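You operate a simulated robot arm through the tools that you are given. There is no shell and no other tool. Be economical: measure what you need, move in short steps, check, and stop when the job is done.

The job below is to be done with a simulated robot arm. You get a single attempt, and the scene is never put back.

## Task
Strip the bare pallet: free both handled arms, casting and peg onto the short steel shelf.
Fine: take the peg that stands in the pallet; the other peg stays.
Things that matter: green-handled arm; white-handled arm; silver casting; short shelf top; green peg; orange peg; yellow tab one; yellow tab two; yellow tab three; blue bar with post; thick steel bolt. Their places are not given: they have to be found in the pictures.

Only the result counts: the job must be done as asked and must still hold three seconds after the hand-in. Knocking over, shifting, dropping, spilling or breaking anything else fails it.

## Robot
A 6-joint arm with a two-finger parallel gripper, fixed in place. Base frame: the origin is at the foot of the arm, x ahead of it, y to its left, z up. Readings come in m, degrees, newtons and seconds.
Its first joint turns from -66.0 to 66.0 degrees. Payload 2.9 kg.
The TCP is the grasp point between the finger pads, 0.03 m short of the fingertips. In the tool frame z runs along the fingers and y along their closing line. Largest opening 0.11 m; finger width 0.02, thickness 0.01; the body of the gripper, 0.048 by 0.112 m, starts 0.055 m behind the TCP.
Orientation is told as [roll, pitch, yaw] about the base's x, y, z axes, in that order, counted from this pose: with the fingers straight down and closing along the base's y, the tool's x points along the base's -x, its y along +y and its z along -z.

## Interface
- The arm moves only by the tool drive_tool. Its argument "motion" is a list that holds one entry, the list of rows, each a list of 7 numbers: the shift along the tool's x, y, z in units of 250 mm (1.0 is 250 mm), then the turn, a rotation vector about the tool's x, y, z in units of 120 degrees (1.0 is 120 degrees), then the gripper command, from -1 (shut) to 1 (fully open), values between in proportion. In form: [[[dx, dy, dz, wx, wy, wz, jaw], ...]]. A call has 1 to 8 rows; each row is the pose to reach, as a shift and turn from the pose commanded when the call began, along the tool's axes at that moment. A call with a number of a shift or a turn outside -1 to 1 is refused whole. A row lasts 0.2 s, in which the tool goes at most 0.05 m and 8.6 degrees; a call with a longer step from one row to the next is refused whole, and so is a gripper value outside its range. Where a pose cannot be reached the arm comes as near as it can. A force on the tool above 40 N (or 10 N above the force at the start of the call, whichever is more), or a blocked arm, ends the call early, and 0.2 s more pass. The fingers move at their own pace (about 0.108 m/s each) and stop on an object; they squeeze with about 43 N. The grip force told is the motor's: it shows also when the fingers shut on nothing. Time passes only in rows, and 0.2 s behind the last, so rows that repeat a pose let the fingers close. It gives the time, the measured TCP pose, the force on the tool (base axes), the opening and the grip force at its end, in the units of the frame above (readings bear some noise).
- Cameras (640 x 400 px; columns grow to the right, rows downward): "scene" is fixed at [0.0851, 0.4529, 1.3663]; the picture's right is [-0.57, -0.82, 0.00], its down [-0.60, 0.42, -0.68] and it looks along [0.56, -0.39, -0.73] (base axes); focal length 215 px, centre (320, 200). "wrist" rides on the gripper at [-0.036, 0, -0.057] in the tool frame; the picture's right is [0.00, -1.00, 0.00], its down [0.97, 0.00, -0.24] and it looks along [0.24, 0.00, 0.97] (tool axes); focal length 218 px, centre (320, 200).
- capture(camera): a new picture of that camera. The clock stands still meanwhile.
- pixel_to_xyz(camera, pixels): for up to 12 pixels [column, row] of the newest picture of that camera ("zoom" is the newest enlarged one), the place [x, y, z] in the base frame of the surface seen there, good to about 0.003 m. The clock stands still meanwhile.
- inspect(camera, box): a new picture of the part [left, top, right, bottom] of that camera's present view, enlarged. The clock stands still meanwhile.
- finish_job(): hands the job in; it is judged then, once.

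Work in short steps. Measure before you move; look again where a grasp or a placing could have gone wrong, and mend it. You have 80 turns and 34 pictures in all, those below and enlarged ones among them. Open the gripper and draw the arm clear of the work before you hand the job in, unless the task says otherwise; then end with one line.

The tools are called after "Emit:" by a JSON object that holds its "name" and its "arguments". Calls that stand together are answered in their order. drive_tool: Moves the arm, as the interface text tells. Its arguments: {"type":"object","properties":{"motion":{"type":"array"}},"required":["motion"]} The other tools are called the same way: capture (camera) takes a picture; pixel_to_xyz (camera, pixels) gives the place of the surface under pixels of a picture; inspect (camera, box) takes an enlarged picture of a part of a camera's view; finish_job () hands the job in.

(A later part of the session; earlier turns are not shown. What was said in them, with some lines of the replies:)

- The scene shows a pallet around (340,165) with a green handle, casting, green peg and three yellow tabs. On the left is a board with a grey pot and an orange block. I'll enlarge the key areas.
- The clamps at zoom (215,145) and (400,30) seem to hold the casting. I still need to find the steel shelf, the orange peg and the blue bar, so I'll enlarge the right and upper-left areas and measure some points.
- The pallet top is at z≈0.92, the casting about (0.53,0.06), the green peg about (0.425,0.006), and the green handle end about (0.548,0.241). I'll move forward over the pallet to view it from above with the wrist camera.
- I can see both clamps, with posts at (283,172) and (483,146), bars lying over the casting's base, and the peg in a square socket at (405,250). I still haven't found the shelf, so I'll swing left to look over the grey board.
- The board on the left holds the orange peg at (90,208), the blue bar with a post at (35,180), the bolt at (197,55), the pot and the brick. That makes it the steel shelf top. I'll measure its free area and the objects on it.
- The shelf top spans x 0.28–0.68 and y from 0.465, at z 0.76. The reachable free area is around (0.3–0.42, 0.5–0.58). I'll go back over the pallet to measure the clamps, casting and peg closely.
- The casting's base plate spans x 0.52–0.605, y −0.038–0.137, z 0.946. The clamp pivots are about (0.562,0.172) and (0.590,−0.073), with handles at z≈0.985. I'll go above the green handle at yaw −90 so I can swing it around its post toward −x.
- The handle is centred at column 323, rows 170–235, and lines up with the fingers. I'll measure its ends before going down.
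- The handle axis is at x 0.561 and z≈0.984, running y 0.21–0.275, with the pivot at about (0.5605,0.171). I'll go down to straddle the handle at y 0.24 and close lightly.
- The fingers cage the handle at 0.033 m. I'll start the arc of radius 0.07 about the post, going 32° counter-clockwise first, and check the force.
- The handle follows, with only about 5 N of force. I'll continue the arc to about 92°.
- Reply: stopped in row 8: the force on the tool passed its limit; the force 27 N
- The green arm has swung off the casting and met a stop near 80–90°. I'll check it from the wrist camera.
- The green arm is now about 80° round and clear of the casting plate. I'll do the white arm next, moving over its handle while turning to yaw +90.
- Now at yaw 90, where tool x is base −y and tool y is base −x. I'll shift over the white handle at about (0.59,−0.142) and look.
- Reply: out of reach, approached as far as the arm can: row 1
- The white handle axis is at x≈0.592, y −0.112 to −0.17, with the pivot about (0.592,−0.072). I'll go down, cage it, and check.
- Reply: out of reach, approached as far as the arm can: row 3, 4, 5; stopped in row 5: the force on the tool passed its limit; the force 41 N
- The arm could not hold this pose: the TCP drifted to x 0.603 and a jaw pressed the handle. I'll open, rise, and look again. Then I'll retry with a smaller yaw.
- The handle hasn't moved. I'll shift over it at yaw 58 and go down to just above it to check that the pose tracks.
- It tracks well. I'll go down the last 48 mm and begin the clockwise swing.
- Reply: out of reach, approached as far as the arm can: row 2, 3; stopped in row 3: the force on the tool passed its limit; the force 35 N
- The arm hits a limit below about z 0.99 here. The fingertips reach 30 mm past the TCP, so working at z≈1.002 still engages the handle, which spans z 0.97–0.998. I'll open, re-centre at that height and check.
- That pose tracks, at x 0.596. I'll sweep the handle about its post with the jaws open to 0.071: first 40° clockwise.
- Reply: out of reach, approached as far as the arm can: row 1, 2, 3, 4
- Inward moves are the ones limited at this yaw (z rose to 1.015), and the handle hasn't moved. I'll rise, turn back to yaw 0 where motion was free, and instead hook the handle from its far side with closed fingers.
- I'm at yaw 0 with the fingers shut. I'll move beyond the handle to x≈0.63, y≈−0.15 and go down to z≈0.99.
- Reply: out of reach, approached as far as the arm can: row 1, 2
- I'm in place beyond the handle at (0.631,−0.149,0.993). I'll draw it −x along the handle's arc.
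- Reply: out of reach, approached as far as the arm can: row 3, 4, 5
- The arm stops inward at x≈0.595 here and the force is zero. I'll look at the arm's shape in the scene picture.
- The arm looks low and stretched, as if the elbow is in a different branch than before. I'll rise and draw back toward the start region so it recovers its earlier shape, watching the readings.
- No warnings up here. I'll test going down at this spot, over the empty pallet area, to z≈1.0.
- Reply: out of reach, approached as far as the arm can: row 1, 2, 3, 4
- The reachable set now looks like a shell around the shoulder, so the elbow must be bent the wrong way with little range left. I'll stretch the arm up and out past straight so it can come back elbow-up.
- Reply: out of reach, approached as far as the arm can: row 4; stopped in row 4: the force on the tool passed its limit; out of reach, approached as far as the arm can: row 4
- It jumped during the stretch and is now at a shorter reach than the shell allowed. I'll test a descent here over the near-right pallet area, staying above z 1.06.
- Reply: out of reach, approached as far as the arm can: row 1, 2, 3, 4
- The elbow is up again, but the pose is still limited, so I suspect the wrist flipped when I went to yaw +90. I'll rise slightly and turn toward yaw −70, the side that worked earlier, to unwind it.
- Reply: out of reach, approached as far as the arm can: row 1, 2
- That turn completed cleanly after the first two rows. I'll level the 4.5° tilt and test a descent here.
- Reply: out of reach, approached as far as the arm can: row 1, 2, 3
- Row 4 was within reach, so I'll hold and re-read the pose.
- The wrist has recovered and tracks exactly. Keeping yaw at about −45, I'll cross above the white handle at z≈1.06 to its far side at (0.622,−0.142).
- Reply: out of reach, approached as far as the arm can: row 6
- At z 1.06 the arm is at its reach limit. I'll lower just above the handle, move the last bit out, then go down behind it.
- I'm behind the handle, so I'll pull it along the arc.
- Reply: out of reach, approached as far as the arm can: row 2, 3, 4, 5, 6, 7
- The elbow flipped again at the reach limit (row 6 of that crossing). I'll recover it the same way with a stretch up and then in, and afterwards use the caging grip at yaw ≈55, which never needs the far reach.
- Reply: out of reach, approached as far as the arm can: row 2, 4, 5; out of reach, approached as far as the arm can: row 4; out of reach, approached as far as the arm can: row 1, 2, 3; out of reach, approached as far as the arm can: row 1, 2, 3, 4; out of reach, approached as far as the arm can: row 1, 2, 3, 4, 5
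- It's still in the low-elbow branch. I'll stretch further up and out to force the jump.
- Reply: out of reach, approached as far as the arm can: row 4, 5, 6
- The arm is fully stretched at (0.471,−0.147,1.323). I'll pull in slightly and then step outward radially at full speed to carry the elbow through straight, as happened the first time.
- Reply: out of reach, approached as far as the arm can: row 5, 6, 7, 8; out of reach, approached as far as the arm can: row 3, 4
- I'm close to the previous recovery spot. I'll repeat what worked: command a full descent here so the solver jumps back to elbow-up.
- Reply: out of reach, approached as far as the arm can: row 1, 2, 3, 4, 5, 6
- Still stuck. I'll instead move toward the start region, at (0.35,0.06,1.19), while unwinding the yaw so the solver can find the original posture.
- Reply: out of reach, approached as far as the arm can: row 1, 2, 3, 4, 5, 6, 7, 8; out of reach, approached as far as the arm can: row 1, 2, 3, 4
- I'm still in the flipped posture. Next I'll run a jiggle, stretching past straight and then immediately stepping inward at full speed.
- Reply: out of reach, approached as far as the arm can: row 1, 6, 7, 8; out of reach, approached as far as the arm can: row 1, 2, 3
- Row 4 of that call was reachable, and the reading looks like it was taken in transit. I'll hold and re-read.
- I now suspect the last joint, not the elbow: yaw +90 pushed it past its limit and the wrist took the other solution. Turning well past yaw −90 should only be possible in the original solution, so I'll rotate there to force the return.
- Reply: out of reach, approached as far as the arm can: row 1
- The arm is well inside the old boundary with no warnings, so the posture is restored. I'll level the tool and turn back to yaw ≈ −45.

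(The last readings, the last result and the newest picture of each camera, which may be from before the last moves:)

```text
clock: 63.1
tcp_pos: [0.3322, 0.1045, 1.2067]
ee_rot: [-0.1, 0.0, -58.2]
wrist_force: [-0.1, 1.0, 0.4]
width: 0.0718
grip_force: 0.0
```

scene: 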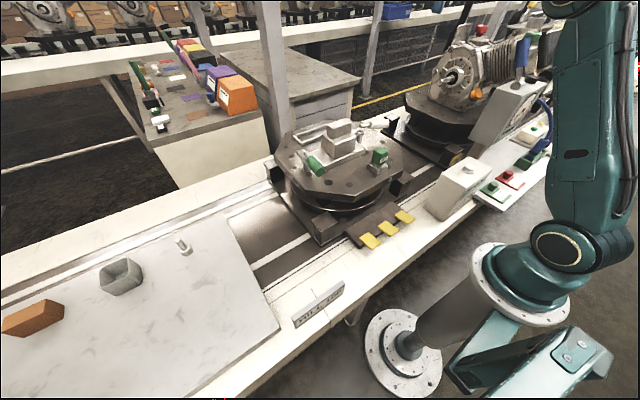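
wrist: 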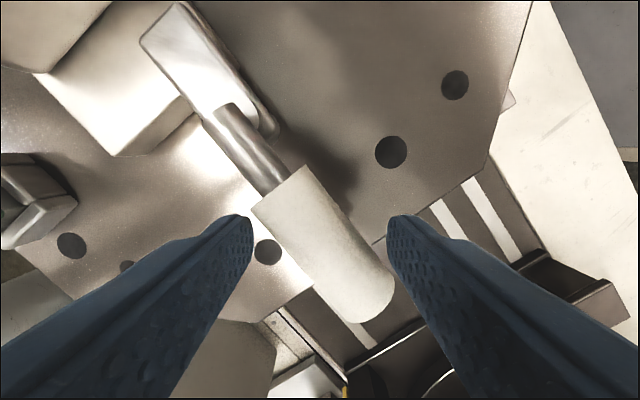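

All nominal at yaw −58. I'll approach the white handle at yaw −90 this time, caging it and swinging to about −170, which stays in the good range. First I'll move to about (0.46,−0.045,1.13).

Emit:
{"name": "drive_tool", "arguments": {"motion": [[[-0.157, 0.025, 0.06, 0, 0, 0.053, 0.3], [-0.314, 0.05, 0.12, 0, 0, 0.106, 0.3], [-0.47, 0.076, 0.18, 0, 0, 0.159, 0.3], [-0.627, 0.101, 0.24, 0, 0, 0.212, 0.3], [-0.784, 0.126, 0.3, 0, 0, 0.265, 0.3]]]}}

```text
clock: 64.3
tcp_pos: [0.4611, -0.0469, 1.1334]
ee_rot: [0.0, 0.1, -90.4]
wrist_force: [0.4, 0.0, 0.2]
width: 0.0718
grip_force: 0.0
```

Emit:
{"name": "drive_tool", "arguments": {"motion": [[[-0.095, 0.131, 0.07, 0, 0, 0, 0.3], [-0.19, 0.262, 0.15, 0, 0, 0, 0.3], [-0.285, 0.393, 0.22, 0, 0, 0, 0.3], [-0.38, 0.524, 0.29, 0, 0, 0, 0.3]]]}}

Emit:
{"name": "capture", "arguments": {"camera": "wrist"}}

```text
clock: 65.3
tcp_pos: [0.5892, -0.142, 1.0592]
ee_rot: [0.1, 0.0, -90.3]
wrist_force: [-0.5, -0.9, -0.3]
width: 0.0714
grip_force: 0.0
```

```text
10 pictures are left
```

wrist: 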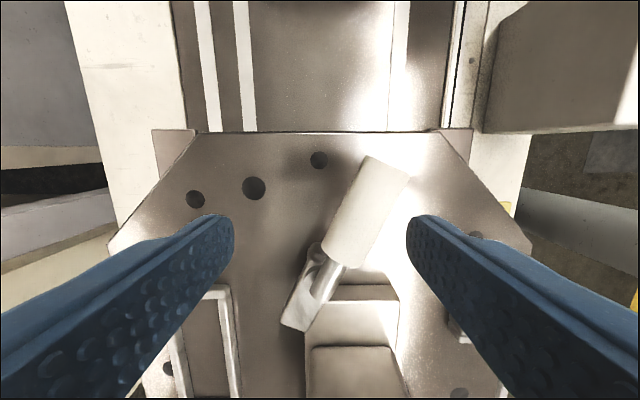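

The white handle had in fact turned by roughly 30°. I'll measure it.

Emit:
{"name": "pixel_to_xyz", "arguments": {"camera": "wrist", "pixels": [[383, 172], [367, 205], [350, 245], [335, 275], [318, 258], [300, 315]]}}

```text
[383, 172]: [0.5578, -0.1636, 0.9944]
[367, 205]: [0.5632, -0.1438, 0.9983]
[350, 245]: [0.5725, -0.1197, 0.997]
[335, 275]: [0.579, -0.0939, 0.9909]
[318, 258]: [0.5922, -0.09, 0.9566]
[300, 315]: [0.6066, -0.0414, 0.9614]
```

The handle is at θ≈21° and its centre is about (0.565,−0.137). I'll align to yaw −111 and go down over it.

Emit:
{"name": "drive_tool", "arguments": {"motion": [[[0.007, -0.032, 0, 0, 0, 0.06, 0.3], [0.014, -0.065, 0, 0, 0, 0.12, 0.3], [0.02, -0.097, 0, 0, 0, 0.175, 0.3], [0.02, -0.097, 0.15, 0, 0, 0.175, 0.3], [0.02, -0.097, 0.28, 0, 0, 0.175, 0.3], [0.02, -0.097, 0.28, 0, 0, 0.175, -0.3], [0.02, -0.097, 0.28, 0, 0, 0.175, -0.3]]]}}

```text
clock: 66.9
tcp_pos: [0.5657, -0.1361, 0.9903]
ee_rot: [-0.2, 0.0, -111.3]
wrist_force: [-2.5, 0.5, -0.2]
width: 0.0398
grip_force: 1.2
```

The handle is caged (0.040) and I'll swing it another 56°.

Emit:
{"name": "drive_tool", "arguments": {"motion": [[[0.0027, -0.039, 0, 0, 0, 0.0667, -0.3], [0.0109, -0.0772, 0, 0, 0, 0.1333, -0.3], [0.0242, -0.1139, 0, 0, 0, 0.2, -0.3], [0.0425, -0.1484, 0, 0, 0, 0.2667, -0.3], [0.0655, -0.18, 0, 0, 0, 0.3333, -0.3], [0.0926, -0.2081, 0, 0, 0, 0.4, -0.3], [0.1234, -0.2321, 0, 0, 0, 0.4667, -0.3]]]}}

Emit:
{"name": "drive_tool", "arguments": {"motion": [[[0, 0, 0, 0, 0, 0, 0.2], [0, 0, 0, 0, 0, 0, 0.3], [0, 0, -0.15, 0, 0, 0, 0.3], [0, 0, -0.34, 0, 0, 0, 0.3], [0, 0, -0.53, 0, 0, 0, 0.3], [0, 0, -0.65, 0, 0, 0, 0.3]]]}}

Emit:
{"name": "capture", "arguments": {"camera": "wrist"}}

```text
clock: 68.5
tcp_pos: [0.5244, -0.0886, 0.9902]
ee_rot: [0.0, 0.0, -167.4]
wrist_force: [0.0, -5.4, 0.5]
width: 0.041
grip_force: 1.9
```

```text
clock: 69.9
tcp_pos: [0.5246, -0.0882, 1.1513]
ee_rot: [0.0, -0.1, -167.4]
wrist_force: [-0.4, -0.3, -0.6]
width: 0.0717
grip_force: 0.0
```

```text
9 pictures are left
```

wrist: 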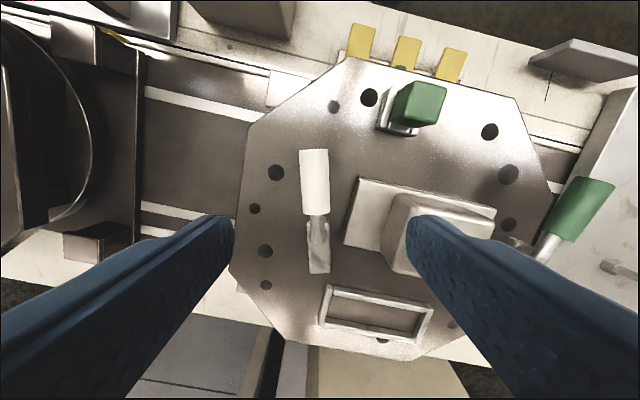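

The white arm is about 72° round and clear of the plate. I'll nudge it to its stop like the green one, so it is surely free.

Emit:
{"name": "drive_tool", "arguments": {"motion": [[[0, 0, 0.19, 0, 0, 0, 0.3], [0, 0, 0.38, 0, 0, 0, 0.3], [0, 0, 0.56, 0, 0, 0, 0.0], [0, 0, 0.645, 0, 0, 0, -0.3], [0, 0, 0.645, 0, 0, 0, -0.3], [0.0027, -0.039, 0.645, 0, 0, 0.0667, -0.3], [0.0083, -0.0677, 0.645, 0, 0, 0.1167, -0.3], [0.0083, -0.0677, 0.645, 0, 0, 0.1167, -0.3]]]}}

Emit:
{"name": "drive_tool", "arguments": {"motion": [[[0, 0, 0, 0, 0, 0, 0.2], [0, 0, 0, 0, 0, 0, 0.4], [0, 0, -0.15, 0, 0, 0, 0.6], [0, 0, -0.34, 0, 0, -0.06, 1], [0, 0, -0.53, 0, 0, -0.12, 1], [0, 0, -0.65, 0, 0, -0.18, 1], [0, 0, -0.65, 0, 0, -0.25, 1], [0, 0, -0.65, 0, 0, -0.31, 1]]]}}

```text
clock: 71.7
tcp_pos: [0.5229, -0.0761, 0.991]
ee_rot: [0.6, 0.3, 178.8]
wrist_force: [18.5, -33.5, -1.6]
width: 0.0553
grip_force: 16.6
out of reach, approached as far as the arm can: row 7
```

```text
clock: 73.5
tcp_pos: [0.5207, -0.0703, 1.1533]
ee_rot: [0.0, 0.0, -143.9]
wrist_force: [-0.9, 0.0, -0.1]
width: 0.1099
grip_force: 0.0
```

The white arm is at its stop and I'm clear at z 1.153. Now I'll move over the casting at yaw −90 with the jaws fully open, closing along x, and look.

Emit:
{"name": "drive_tool", "arguments": {"motion": [[[0.06, -0.041, 0, 0, 0, -0.065, 1], [0.12, -0.082, 0, 0, 0, -0.13, 1], [0.18, -0.123, 0, 0, 0, -0.195, 1], [0.24, -0.165, 0, 0, 0, -0.26, 1], [0.3, -0.206, 0, 0, 0, -0.325, 1], [0.36, -0.247, 0, 0, 0, -0.39, 1], [0.421, -0.288, 0, 0, 0, -0.449, 1]]]}}

Emit:
{"name": "capture", "arguments": {"camera": "wrist"}}

```text
clock: 75.1
tcp_pos: [0.5647, 0.0489, 1.1534]
ee_rot: [0.1, 0.0, -90.0]
wrist_force: [-0.1, 0.7, 0.4]
width: 0.1098
grip_force: 0.1
```

```text
8 pictures are left
```

wrist: 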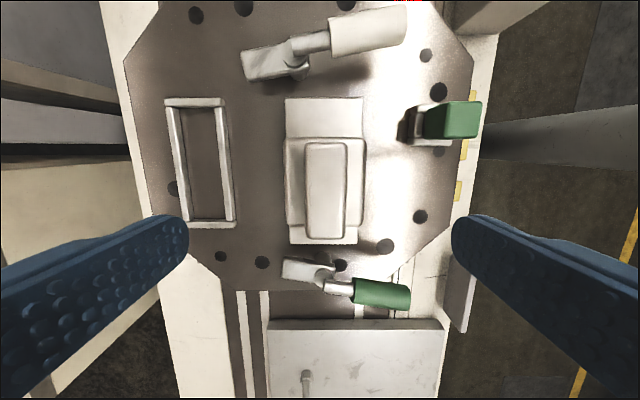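

Emit:
{"name": "pixel_to_xyz", "arguments": {"camera": "wrist", "pixels": [[296, 190], [355, 190], [308, 190], [343, 190], [325, 146], [325, 235], [291, 120], [358, 120], [325, 102], [295, 241], [355, 241], [325, 142]]}}

```text
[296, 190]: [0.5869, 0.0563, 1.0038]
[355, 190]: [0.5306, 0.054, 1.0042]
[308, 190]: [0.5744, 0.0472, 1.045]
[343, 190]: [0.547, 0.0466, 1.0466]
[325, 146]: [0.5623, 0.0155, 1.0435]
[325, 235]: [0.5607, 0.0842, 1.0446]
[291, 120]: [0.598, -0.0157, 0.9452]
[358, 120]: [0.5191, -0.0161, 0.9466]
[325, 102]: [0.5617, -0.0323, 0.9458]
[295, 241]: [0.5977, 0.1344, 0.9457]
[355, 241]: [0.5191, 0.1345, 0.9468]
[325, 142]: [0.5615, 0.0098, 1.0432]
```

The casting centre is (0.560,0.05) and the lower block spans x 0.526–0.593, z up to 1.004. I'll go down to z 0.998 around the lower block and close.

Emit:
{"name": "drive_tool", "arguments": {"motion": [[[0.004, -0.019, 0.1, 0, 0, 0, 1], [0.004, -0.019, 0.28, 0, 0, 0, 1], [0.004, -0.019, 0.46, 0, 0, 0, 1], [0.004, -0.019, 0.62, 0, 0, 0, 1], [0.004, -0.019, 0.62, 0, 0, 0, 0], [0.004, -0.019, 0.62, 0, 0, 0, -1], [0.004, -0.019, 0.62, 0, 0, 0, -1], [0.004, -0.019, 0.62, 0, 0, 0, -1]]]}}

```text
clock: 76.9
tcp_pos: [0.5598, 0.0498, 0.9994]
ee_rot: [0.0, 0.0, -90.3]
wrist_force: [2.0, 0.8, -0.3]
width: 0.0801
grip_force: 43.0
```

It's gripped at 0.080 m and 43 N. I'll lift straight up slowly.

Emit:
{"name": "drive_tool", "arguments": {"motion": [[[0, 0, -0.04, 0, 0, 0, -1], [0, 0, -0.12, 0, 0, 0, -1], [0, 0, -0.22, 0, 0, 0, -1], [0, 0, -0.34, 0, 0, 0, -1], [0, 0, -0.46, 0, 0, 0, -1]]]}}

Emit:
{"name": "inspect", "arguments": {"camera": "scene", "box": [240, 60, 440, 220]}}

```text
clock: 78.1
tcp_pos: [0.5605, 0.05, 1.113]
ee_rot: [-0.2, 0.0, -90.2]
wrist_force: [-0.4, 0.3, -10.8]
width: 0.0797
grip_force: 43.6
```

```text
2.50 times, centred on (340, 140) of scene
```

zoom: 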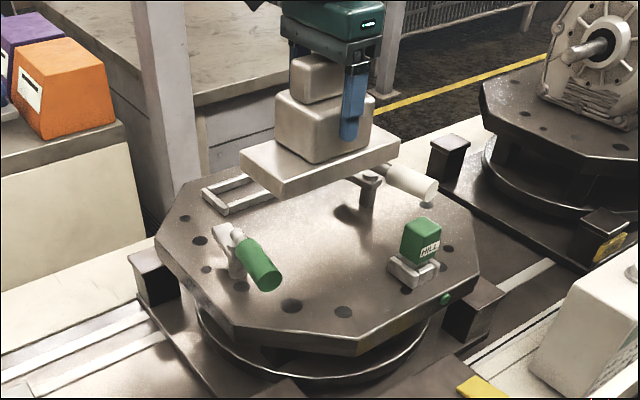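

The casting is held level with its bottom at about z 1.034, and the force fits about 1.1 kg. I'll carry it over the green handle toward (0.40,0.28), turning toward yaw −28 on the way.

Emit:
{"name": "drive_tool", "arguments": {"motion": [[[0.115, -0.08, 0, 0, 0, -0.065, -1], [0.23, -0.16, 0, 0, 0, -0.13, -1], [0.345, -0.24, 0, 0, 0, -0.195, -1], [0.46, -0.32, 0, 0, 0, -0.26, -1], [0.575, -0.4, 0, 0, 0, -0.325, -1], [0.69, -0.48, 0, 0, 0, -0.39, -1], [0.805, -0.56, 0, 0, 0, -0.455, -1], [0.92, -0.64, 0, 0, 0, -0.52, -1]]]}}

```text
clock: 79.9
tcp_pos: [0.4004, 0.2822, 1.1118]
ee_rot: [-0.1, 0.0, -27.8]
wrist_force: [-0.7, 0.3, -11.4]
width: 0.0798
grip_force: 43.1
```

Emit:
{"name": "drive_tool", "arguments": {"motion": [[[0.086, 0.163, 0, 0, 0, -0.04, -1], [0.171, 0.326, 0, 0, 0, -0.08, -1], [0.257, 0.4885, 0, 0, 0, -0.12, -1], [0.27, 0.527, 0.19, 0, 0, -0.16, -1], [0.284, 0.565, 0.38, 0, 0, -0.2, -1], [0.297, 0.603, 0.568, 0, 0, -0.232, -1], [0.355, 0.715, 0.648, 0, 0, -0.232, -1], [0.414, 0.826, 0.728, 0, 0, -0.232, -1]]]}}

Emit:
{"name": "capture", "arguments": {"camera": "scene"}}

```text
clock: 81.7
tcp_pos: [0.4074, 0.5144, 0.9299]
ee_rot: [0.0, 0.1, 0.1]
wrist_force: [1.0, 0.4, -9.8]
width: 0.08
grip_force: 43.2
```

```text
6 pictures are left
```

scene: 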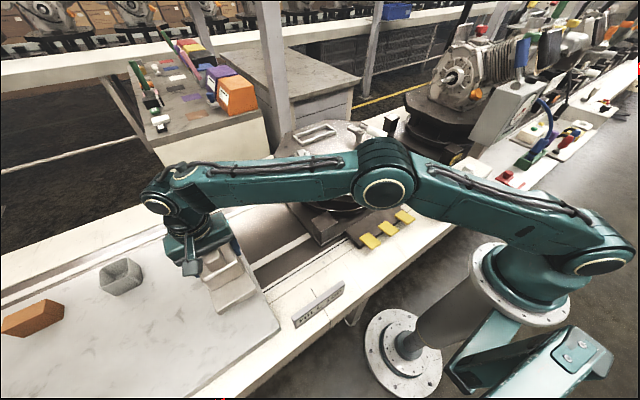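

No warnings, and the casting hangs over the shelf at (0.407,0.514). I'll check the shelf's edge line before lowering.

Emit:
{"name": "pixel_to_xyz", "arguments": {"camera": "scene", "pixels": [[266, 316], [272, 326], [260, 300], [270, 340], [240, 355], [255, 347], [262, 322], [250, 285]]}}

```text
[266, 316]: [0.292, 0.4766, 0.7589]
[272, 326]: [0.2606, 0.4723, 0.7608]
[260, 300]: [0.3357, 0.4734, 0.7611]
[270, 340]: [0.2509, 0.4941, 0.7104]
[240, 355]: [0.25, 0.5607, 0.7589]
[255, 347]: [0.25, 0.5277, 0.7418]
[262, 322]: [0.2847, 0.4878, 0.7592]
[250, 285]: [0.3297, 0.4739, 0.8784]
```

The shelf edge is near y≈0.46, so I'll shift +5 mm in y and lower. Touch should come at TCP z≈0.840.

Emit:
{"name": "drive_tool", "arguments": {"motion": [[[0, 0.02, 0.12, 0, 0, 0, -1], [0, 0.02, 0.24, 0, 0, 0, -1], [0, 0.02, 0.32, 0, 0, 0, -1], [0, 0.02, 0.345, 0, 0, 0, -1], [0, 0.02, 0.355, 0, 0, 0, -1]]]}}

```text
clock: 82.9
tcp_pos: [0.4062, 0.518, 0.8438]
ee_rot: [0.0, 0.1, 0.0]
wrist_force: [-0.5, 0.1, -10.5]
width: 0.0799
grip_force: 43.2
```

It's still hanging (−10.5 N) at z 0.844. I'll lower a few more millimetres until the weight comes off.

Emit:
{"name": "drive_tool", "arguments": {"motion": [[[0, 0, 0.01, 0, 0, 0, -1], [0, 0, 0.018, 0, 0, 0, -1]]]}}

```text
clock: 83.5
tcp_pos: [0.4069, 0.5166, 0.838]
ee_rot: [0.0, 0.0, 0.0]
wrist_force: [-0.6, -1.5, -5.5]
width: 0.0801
grip_force: 43.3
```

The load is coming off (−5.5 N), so it has touched. I'll open and rise.

Emit:
{"name": "drive_tool", "arguments": {"motion": [[[0, 0, 0.004, 0, 0, 0, -0.5], [0, 0, 0.004, 0, 0, 0, 0.5], [0, 0, 0.004, 0, 0, 0, 1], [0, 0, -0.1, 0, 0, 0, 1], [0, 0, -0.28, 0, 0, 0, 1], [0, -0.05, -0.46, 0, 0, 0, 1], [0, -0.2, -0.58, 0, 0, 0, 1], [0, -0.38, -0.64, 0, 0, 0, 1]]]}}

Emit:
{"name": "capture", "arguments": {"camera": "wrist"}}

```text
clock: 85.3
tcp_pos: [0.4088, 0.4223, 0.995]
ee_rot: [0.0, 0.3, 0.1]
wrist_force: [0.5, 0.1, -1.1]
width: 0.1101
grip_force: 0.0
```

```text
5 pictures are left
```

wrist: 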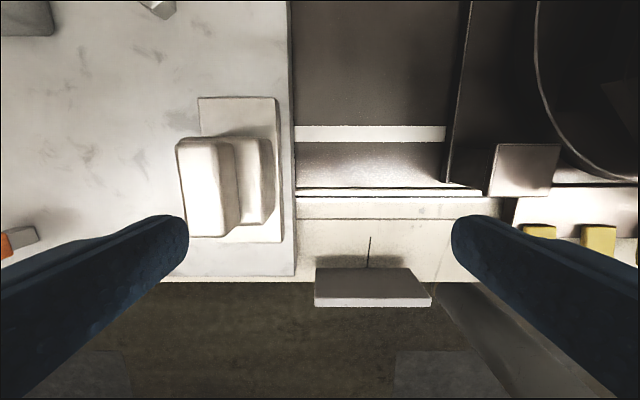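

The casting stands fully on the shelf. I'll measure the free strip left for the peg.

Emit:
{"name": "pixel_to_xyz", "arguments": {"camera": "wrist", "pixels": [[270, 240], [275, 242], [200, 245], [250, 260], [250, 272], [286, 272], [278, 110], [290, 150]]}}

```text
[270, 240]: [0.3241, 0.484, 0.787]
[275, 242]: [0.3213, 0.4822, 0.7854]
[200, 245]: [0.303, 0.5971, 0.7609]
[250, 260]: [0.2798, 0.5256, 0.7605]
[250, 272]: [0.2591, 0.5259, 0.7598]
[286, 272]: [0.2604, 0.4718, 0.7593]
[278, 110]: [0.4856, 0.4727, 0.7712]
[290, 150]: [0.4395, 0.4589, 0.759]
```

The free strip runs x 0.25–0.32 near y≈0.53, so I'll stand the peg at about (0.283,0.53). Now I'm heading to the green peg.

Emit:
{"name": "drive_tool", "arguments": {"motion": [[[0, 0, -0.19, 0, 0, 0, 1], [0, 0, -0.38, 0, 0, 0, 1], [0, -0.15, -0.5, 0, 0, 0, 1], [0, -0.34, -0.5, 0, 0, 0, 1], [0, -0.53, -0.5, 0, 0, 0, 1], [0, -0.72, -0.5, 0, 0, 0, 1], [0, -0.91, -0.5, 0, 0, 0, 1]]]}}

Emit:
{"name": "drive_tool", "arguments": {"motion": [[[-0.02, -0.19, 0, 0, 0, 0, 1], [-0.04, -0.38, 0, 0, 0, 0, 1], [-0.06, -0.57, 0, 0, 0, 0, 1], [-0.08, -0.76, 0, 0, 0, 0, 1], [-0.1, -0.82, 0, 0, 0, 0, 1]]]}}

Emit:
{"name": "capture", "arguments": {"camera": "wrist"}}

```text
clock: 86.9
tcp_pos: [0.4066, 0.1959, 1.1236]
ee_rot: [-0.1, 0.0, 0.2]
wrist_force: [0.8, -0.1, -0.1]
width: 0.1099
grip_force: 0.0
```

```text
clock: 88.1
tcp_pos: [0.4328, -0.0089, 1.1226]
ee_rot: [0.1, 0.0, 0.1]
wrist_force: [-0.3, 0.2, -0.8]
width: 0.1101
grip_force: 0.1
```

```text
4 pictures are left
```

wrist: 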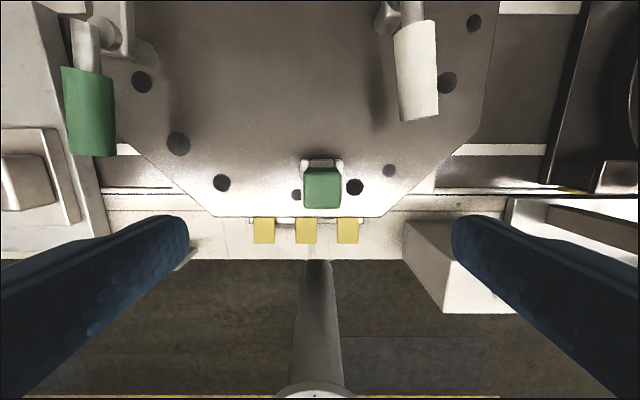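

Emit:
{"name": "pixel_to_xyz", "arguments": {"camera": "wrist", "pixels": [[323, 173], [323, 190], [323, 203], [308, 190], [338, 190], [306, 165], [338, 165], [323, 163]]}}

Emit:
{"name": "inspect", "arguments": {"camera": "wrist", "box": [270, 140, 380, 240]}}

```text
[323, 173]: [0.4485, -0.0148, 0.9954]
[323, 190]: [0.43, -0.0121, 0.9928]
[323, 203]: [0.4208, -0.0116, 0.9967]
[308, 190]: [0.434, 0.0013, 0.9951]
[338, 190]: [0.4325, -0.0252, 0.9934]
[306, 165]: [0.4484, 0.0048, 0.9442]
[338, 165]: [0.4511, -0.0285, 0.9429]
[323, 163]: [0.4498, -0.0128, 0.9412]
```

```text
4.00 times, centred on (325, 190) of wrist
```

zoom: 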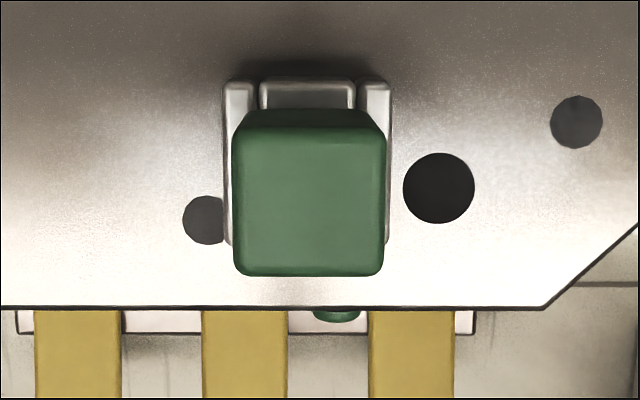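

The peg head is centred at (0.434,−0.012), about 34 mm square, top at z 0.995, with socket walls at z 0.943. I'll go down to z 0.982, closing along y, and grip.

Emit:
{"name": "drive_tool", "arguments": {"motion": [[[-0.006, -0.012, 0.15, 0, 0, 0, 0.4], [-0.006, -0.012, 0.33, 0, 0, 0, 0.4], [-0.006, -0.012, 0.48, 0, 0, 0, 0.4], [-0.006, -0.012, 0.562, 0, 0, 0, 0.4], [-0.006, -0.012, 0.562, 0, 0, 0, -0.3], [-0.006, -0.012, 0.562, 0, 0, 0, -1], [-0.006, -0.012, 0.562, 0, 0, 0, -1]]]}}

Emit:
{"name": "drive_tool", "arguments": {"motion": [[[0, 0, -0.03, 0, 0, 0, -1], [0, 0, -0.1, 0, 0, 0, -1], [0, 0, -0.2, 0, 0, 0, -1], [0, 0, -0.36, 0, 0, 0, -1], [0, 0, -0.52, 0, 0, 0, -1]]]}}

Emit:
{"name": "inspect", "arguments": {"camera": "scene", "box": [280, 60, 480, 220]}}

```text
clock: 89.7
tcp_pos: [0.4335, -0.0111, 0.9839]
ee_rot: [-0.1, 0.1, 0.0]
wrist_force: [0.4, -0.1, 0.4]
width: 0.0334
grip_force: 43.3
```

```text
clock: 90.9
tcp_pos: [0.4333, -0.0102, 1.1135]
ee_rot: [0.0, 0.1, 0.0]
wrist_force: [-0.5, 0.2, -1.4]
width: 0.0333
grip_force: 43.2
```

```text
2.50 times, centred on (380, 140) of scene
```

zoom: 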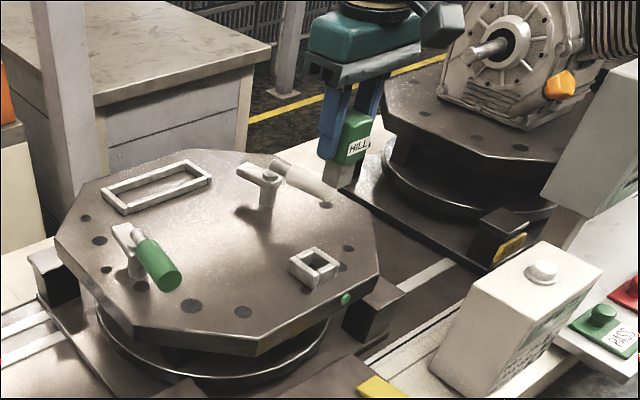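

The peg is out and its socket stays on the pallet. I'll measure the peg's lower end to get its length below the TCP.

Emit:
{"name": "pixel_to_xyz", "arguments": {"camera": "zoom", "pixels": [[355, 118], [350, 158], [346, 168], [345, 176], [343, 182], [341, 188]]}}

```text
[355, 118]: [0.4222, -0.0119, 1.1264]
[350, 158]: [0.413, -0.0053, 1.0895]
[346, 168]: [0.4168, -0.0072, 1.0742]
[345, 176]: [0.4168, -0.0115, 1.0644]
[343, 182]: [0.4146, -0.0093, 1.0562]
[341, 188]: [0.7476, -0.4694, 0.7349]
```

The peg bottom is about 64 mm below the TCP. I'll carry it to above (0.283,0.515) on the shelf.

Emit:
{"name": "drive_tool", "arguments": {"motion": [[[0.065, 0.165, 0, 0, 0, 0, -1], [0.13, 0.33, 0, 0, 0, 0, -1], [0.2, 0.5, 0, 0, 0, 0, -1], [0.265, 0.665, 0, 0, 0, 0, -1], [0.33, 0.83, 0, 0, 0, 0, -1], [0.4, 1.0, 0, 0, 0, 0, -1]]]}}

Emit:
{"name": "drive_tool", "arguments": {"motion": [[[0.033, 0.165, 0, 0, 0, 0, -1], [0.066, 0.33, 0.05, 0, 0, 0, -1], [0.1, 0.5, 0.1, 0, 0, 0, -1], [0.13, 0.665, 0.2, 0, 0, 0, -1], [0.165, 0.83, 0.3, 0, 0, 0, -1], [0.2, 1.0, 0.4, 0, 0, 0, -1]]]}}

```text
clock: 92.3
tcp_pos: [0.3335, 0.2352, 1.1115]
ee_rot: [0.0, -0.1, 0.0]
wrist_force: [0.2, 0.1, -1.4]
width: 0.0334
grip_force: 43.3
```

```text
clock: 93.7
tcp_pos: [0.2835, 0.4878, 1.0137]
ee_rot: [0.1, 0.0, 0.0]
wrist_force: [-0.1, 0.4, -1.8]
width: 0.0333
grip_force: 43.0
```

No warnings. I'll lower to just above touch (TCP z≈0.832) at (0.283,0.515).

Emit:
{"name": "drive_tool", "arguments": {"motion": [[[0, 0.055, 0.12, 0, 0, 0, -1], [0, 0.11, 0.28, 0, 0, 0, -1], [0, 0.11, 0.46, 0, 0, 0, -1], [0, 0.11, 0.62, 0, 0, 0, -1], [0, 0.11, 0.72, 0, 0, 0, -1]]]}}

Emit:
{"name": "capture", "arguments": {"camera": "scene"}}

```text
clock: 94.9
tcp_pos: [0.2835, 0.5164, 0.8327]
ee_rot: [0.0, -0.1, -0.1]
wrist_force: [-0.3, -0.6, -1.8]
width: 0.0333
grip_force: 43.5
```

```text
1 pictures are left
```

scene: 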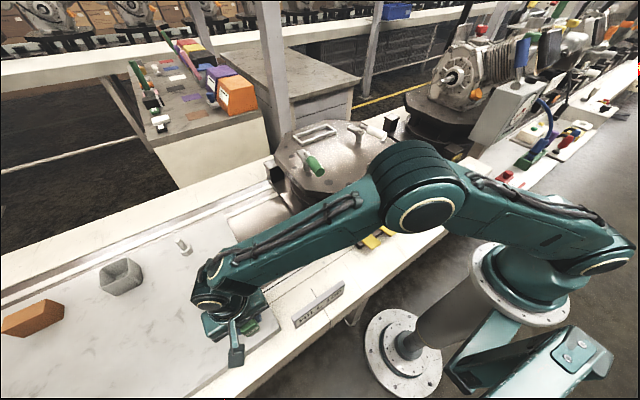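

I'm over the clear strip. I'll lower gently to z≈0.825 and read the force.

Emit:
{"name": "drive_tool", "arguments": {"motion": [[[0, 0, 0.012, 0, 0, 0, -1], [0, 0, 0.024, 0, 0, 0, -1], [0, 0, 0.032, 0, 0, 0, -1]]]}}

```text
clock: 95.7
tcp_pos: [0.2856, 0.5142, 0.8231]
ee_rot: [0.1, -0.1, 0.0]
wrist_force: [-0.8, 0.1, -2.0]
width: 0.0334
grip_force: 42.8
```

Not touching yet (−2.0 N), so I'll go another 2–3 mm.

Emit:
{"name": "drive_tool", "arguments": {"motion": [[[0, 0, 0.006, 0, 0, 0, -1], [0, 0, 0.012, 0, 0, 0, -1]]]}}

```text
clock: 96.3
tcp_pos: [0.2839, 0.5143, 0.8229]
ee_rot: [0.2, 0.0, 0.1]
wrist_force: [-3.2, -5.1, 19.2]
width: 0.0334
grip_force: 43.4
```

It has touched (+19 N). I'll ease back 1.5 mm, open gently and rise.

Emit:
{"name": "drive_tool", "arguments": {"motion": [[[0, 0, -0.006, 0, 0, 0, -1], [0, 0, -0.006, 0, 0, 0, -0.2], [0, 0, -0.006, 0, 0, 0, 0.2], [0, 0, -0.006, 0, 0, 0, 0.4], [0, 0, -0.15, 0, 0, 0, 0.4], [0, 0, -0.34, 0, 0, 0, 0.4], [0, 0, -0.53, 0, 0, 0, 0.6], [0, 0, -0.7, 0, 0, 0, 1]]]}}

Emit:
{"name": "drive_tool", "arguments": {"motion": [[[0, -0.19, -0.1, 0, 0, 0, 1], [0, -0.38, -0.15, 0, 0, 0, 1], [0, -0.57, -0.2, 0, 0, 0, 1], [0, -0.76, -0.3, 0, 0, 0, 1], [0, -0.95, -0.4, 0, 0, 0, 1]]]}}

Emit:
{"name": "capture", "arguments": {"camera": "scene"}}

```text
clock: 98.1
tcp_pos: [0.2817, 0.5147, 0.9953]
ee_rot: [-0.1, 0.1, 0.0]
wrist_force: [-0.7, -0.2, 0.1]
width: 0.1101
grip_force: 0.0
```

```text
refused: row 1 steps farther than a row can; nothing moved
```

```text
0 pictures are left
```

scene: 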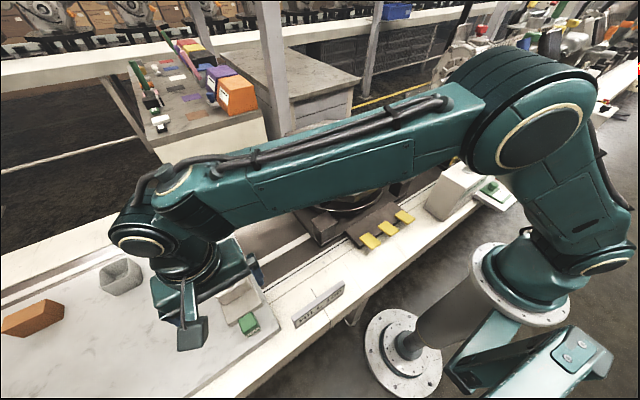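

The green peg is visible at (248,322) on the shelf next to the casting. I'll check its height to confirm it stands.

Emit:
{"name": "pixel_to_xyz", "arguments": {"camera": "scene", "pixels": [[246, 320], [250, 330], [256, 322], [235, 300]]}}

Emit:
{"name": "drive_tool", "arguments": {"motion": [[[0, -0.14, -0.1, 0, 0, 0, 1], [0, -0.32, -0.15, 0, 0, 0, 1], [0, -0.5, -0.2, 0, 0, 0, 1], [0, -0.67, -0.28, 0, 0, 0, 1], [0, -0.84, -0.36, 0, 0, 0, 1]]]}}

```text
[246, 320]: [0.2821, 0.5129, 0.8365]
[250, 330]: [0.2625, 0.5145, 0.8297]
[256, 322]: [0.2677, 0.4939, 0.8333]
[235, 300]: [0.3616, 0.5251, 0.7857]
```

```text
clock: 99.3
tcp_pos: [0.2805, 0.3047, 1.0872]
ee_rot: [0.1, 0.0, 0.1]
wrist_force: [-1.0, -0.1, 0.1]
width: 0.1098
grip_force: 0.0
5 turns are left
```

The peg stands upright, with its top at z 0.8365 and centre (0.282,0.513). Both arms are swung free, the casting is on the shelf, and the gripper is open and clear, so I'm handing in.

Emit:
{"name": "finish_job", "arguments": {}}

```text
The job is handed in.
```

I swung both handled arms clear of the casting, then set the casting and the green peg on the steel shelf. The orange peg was not touched, and the job is handed in.
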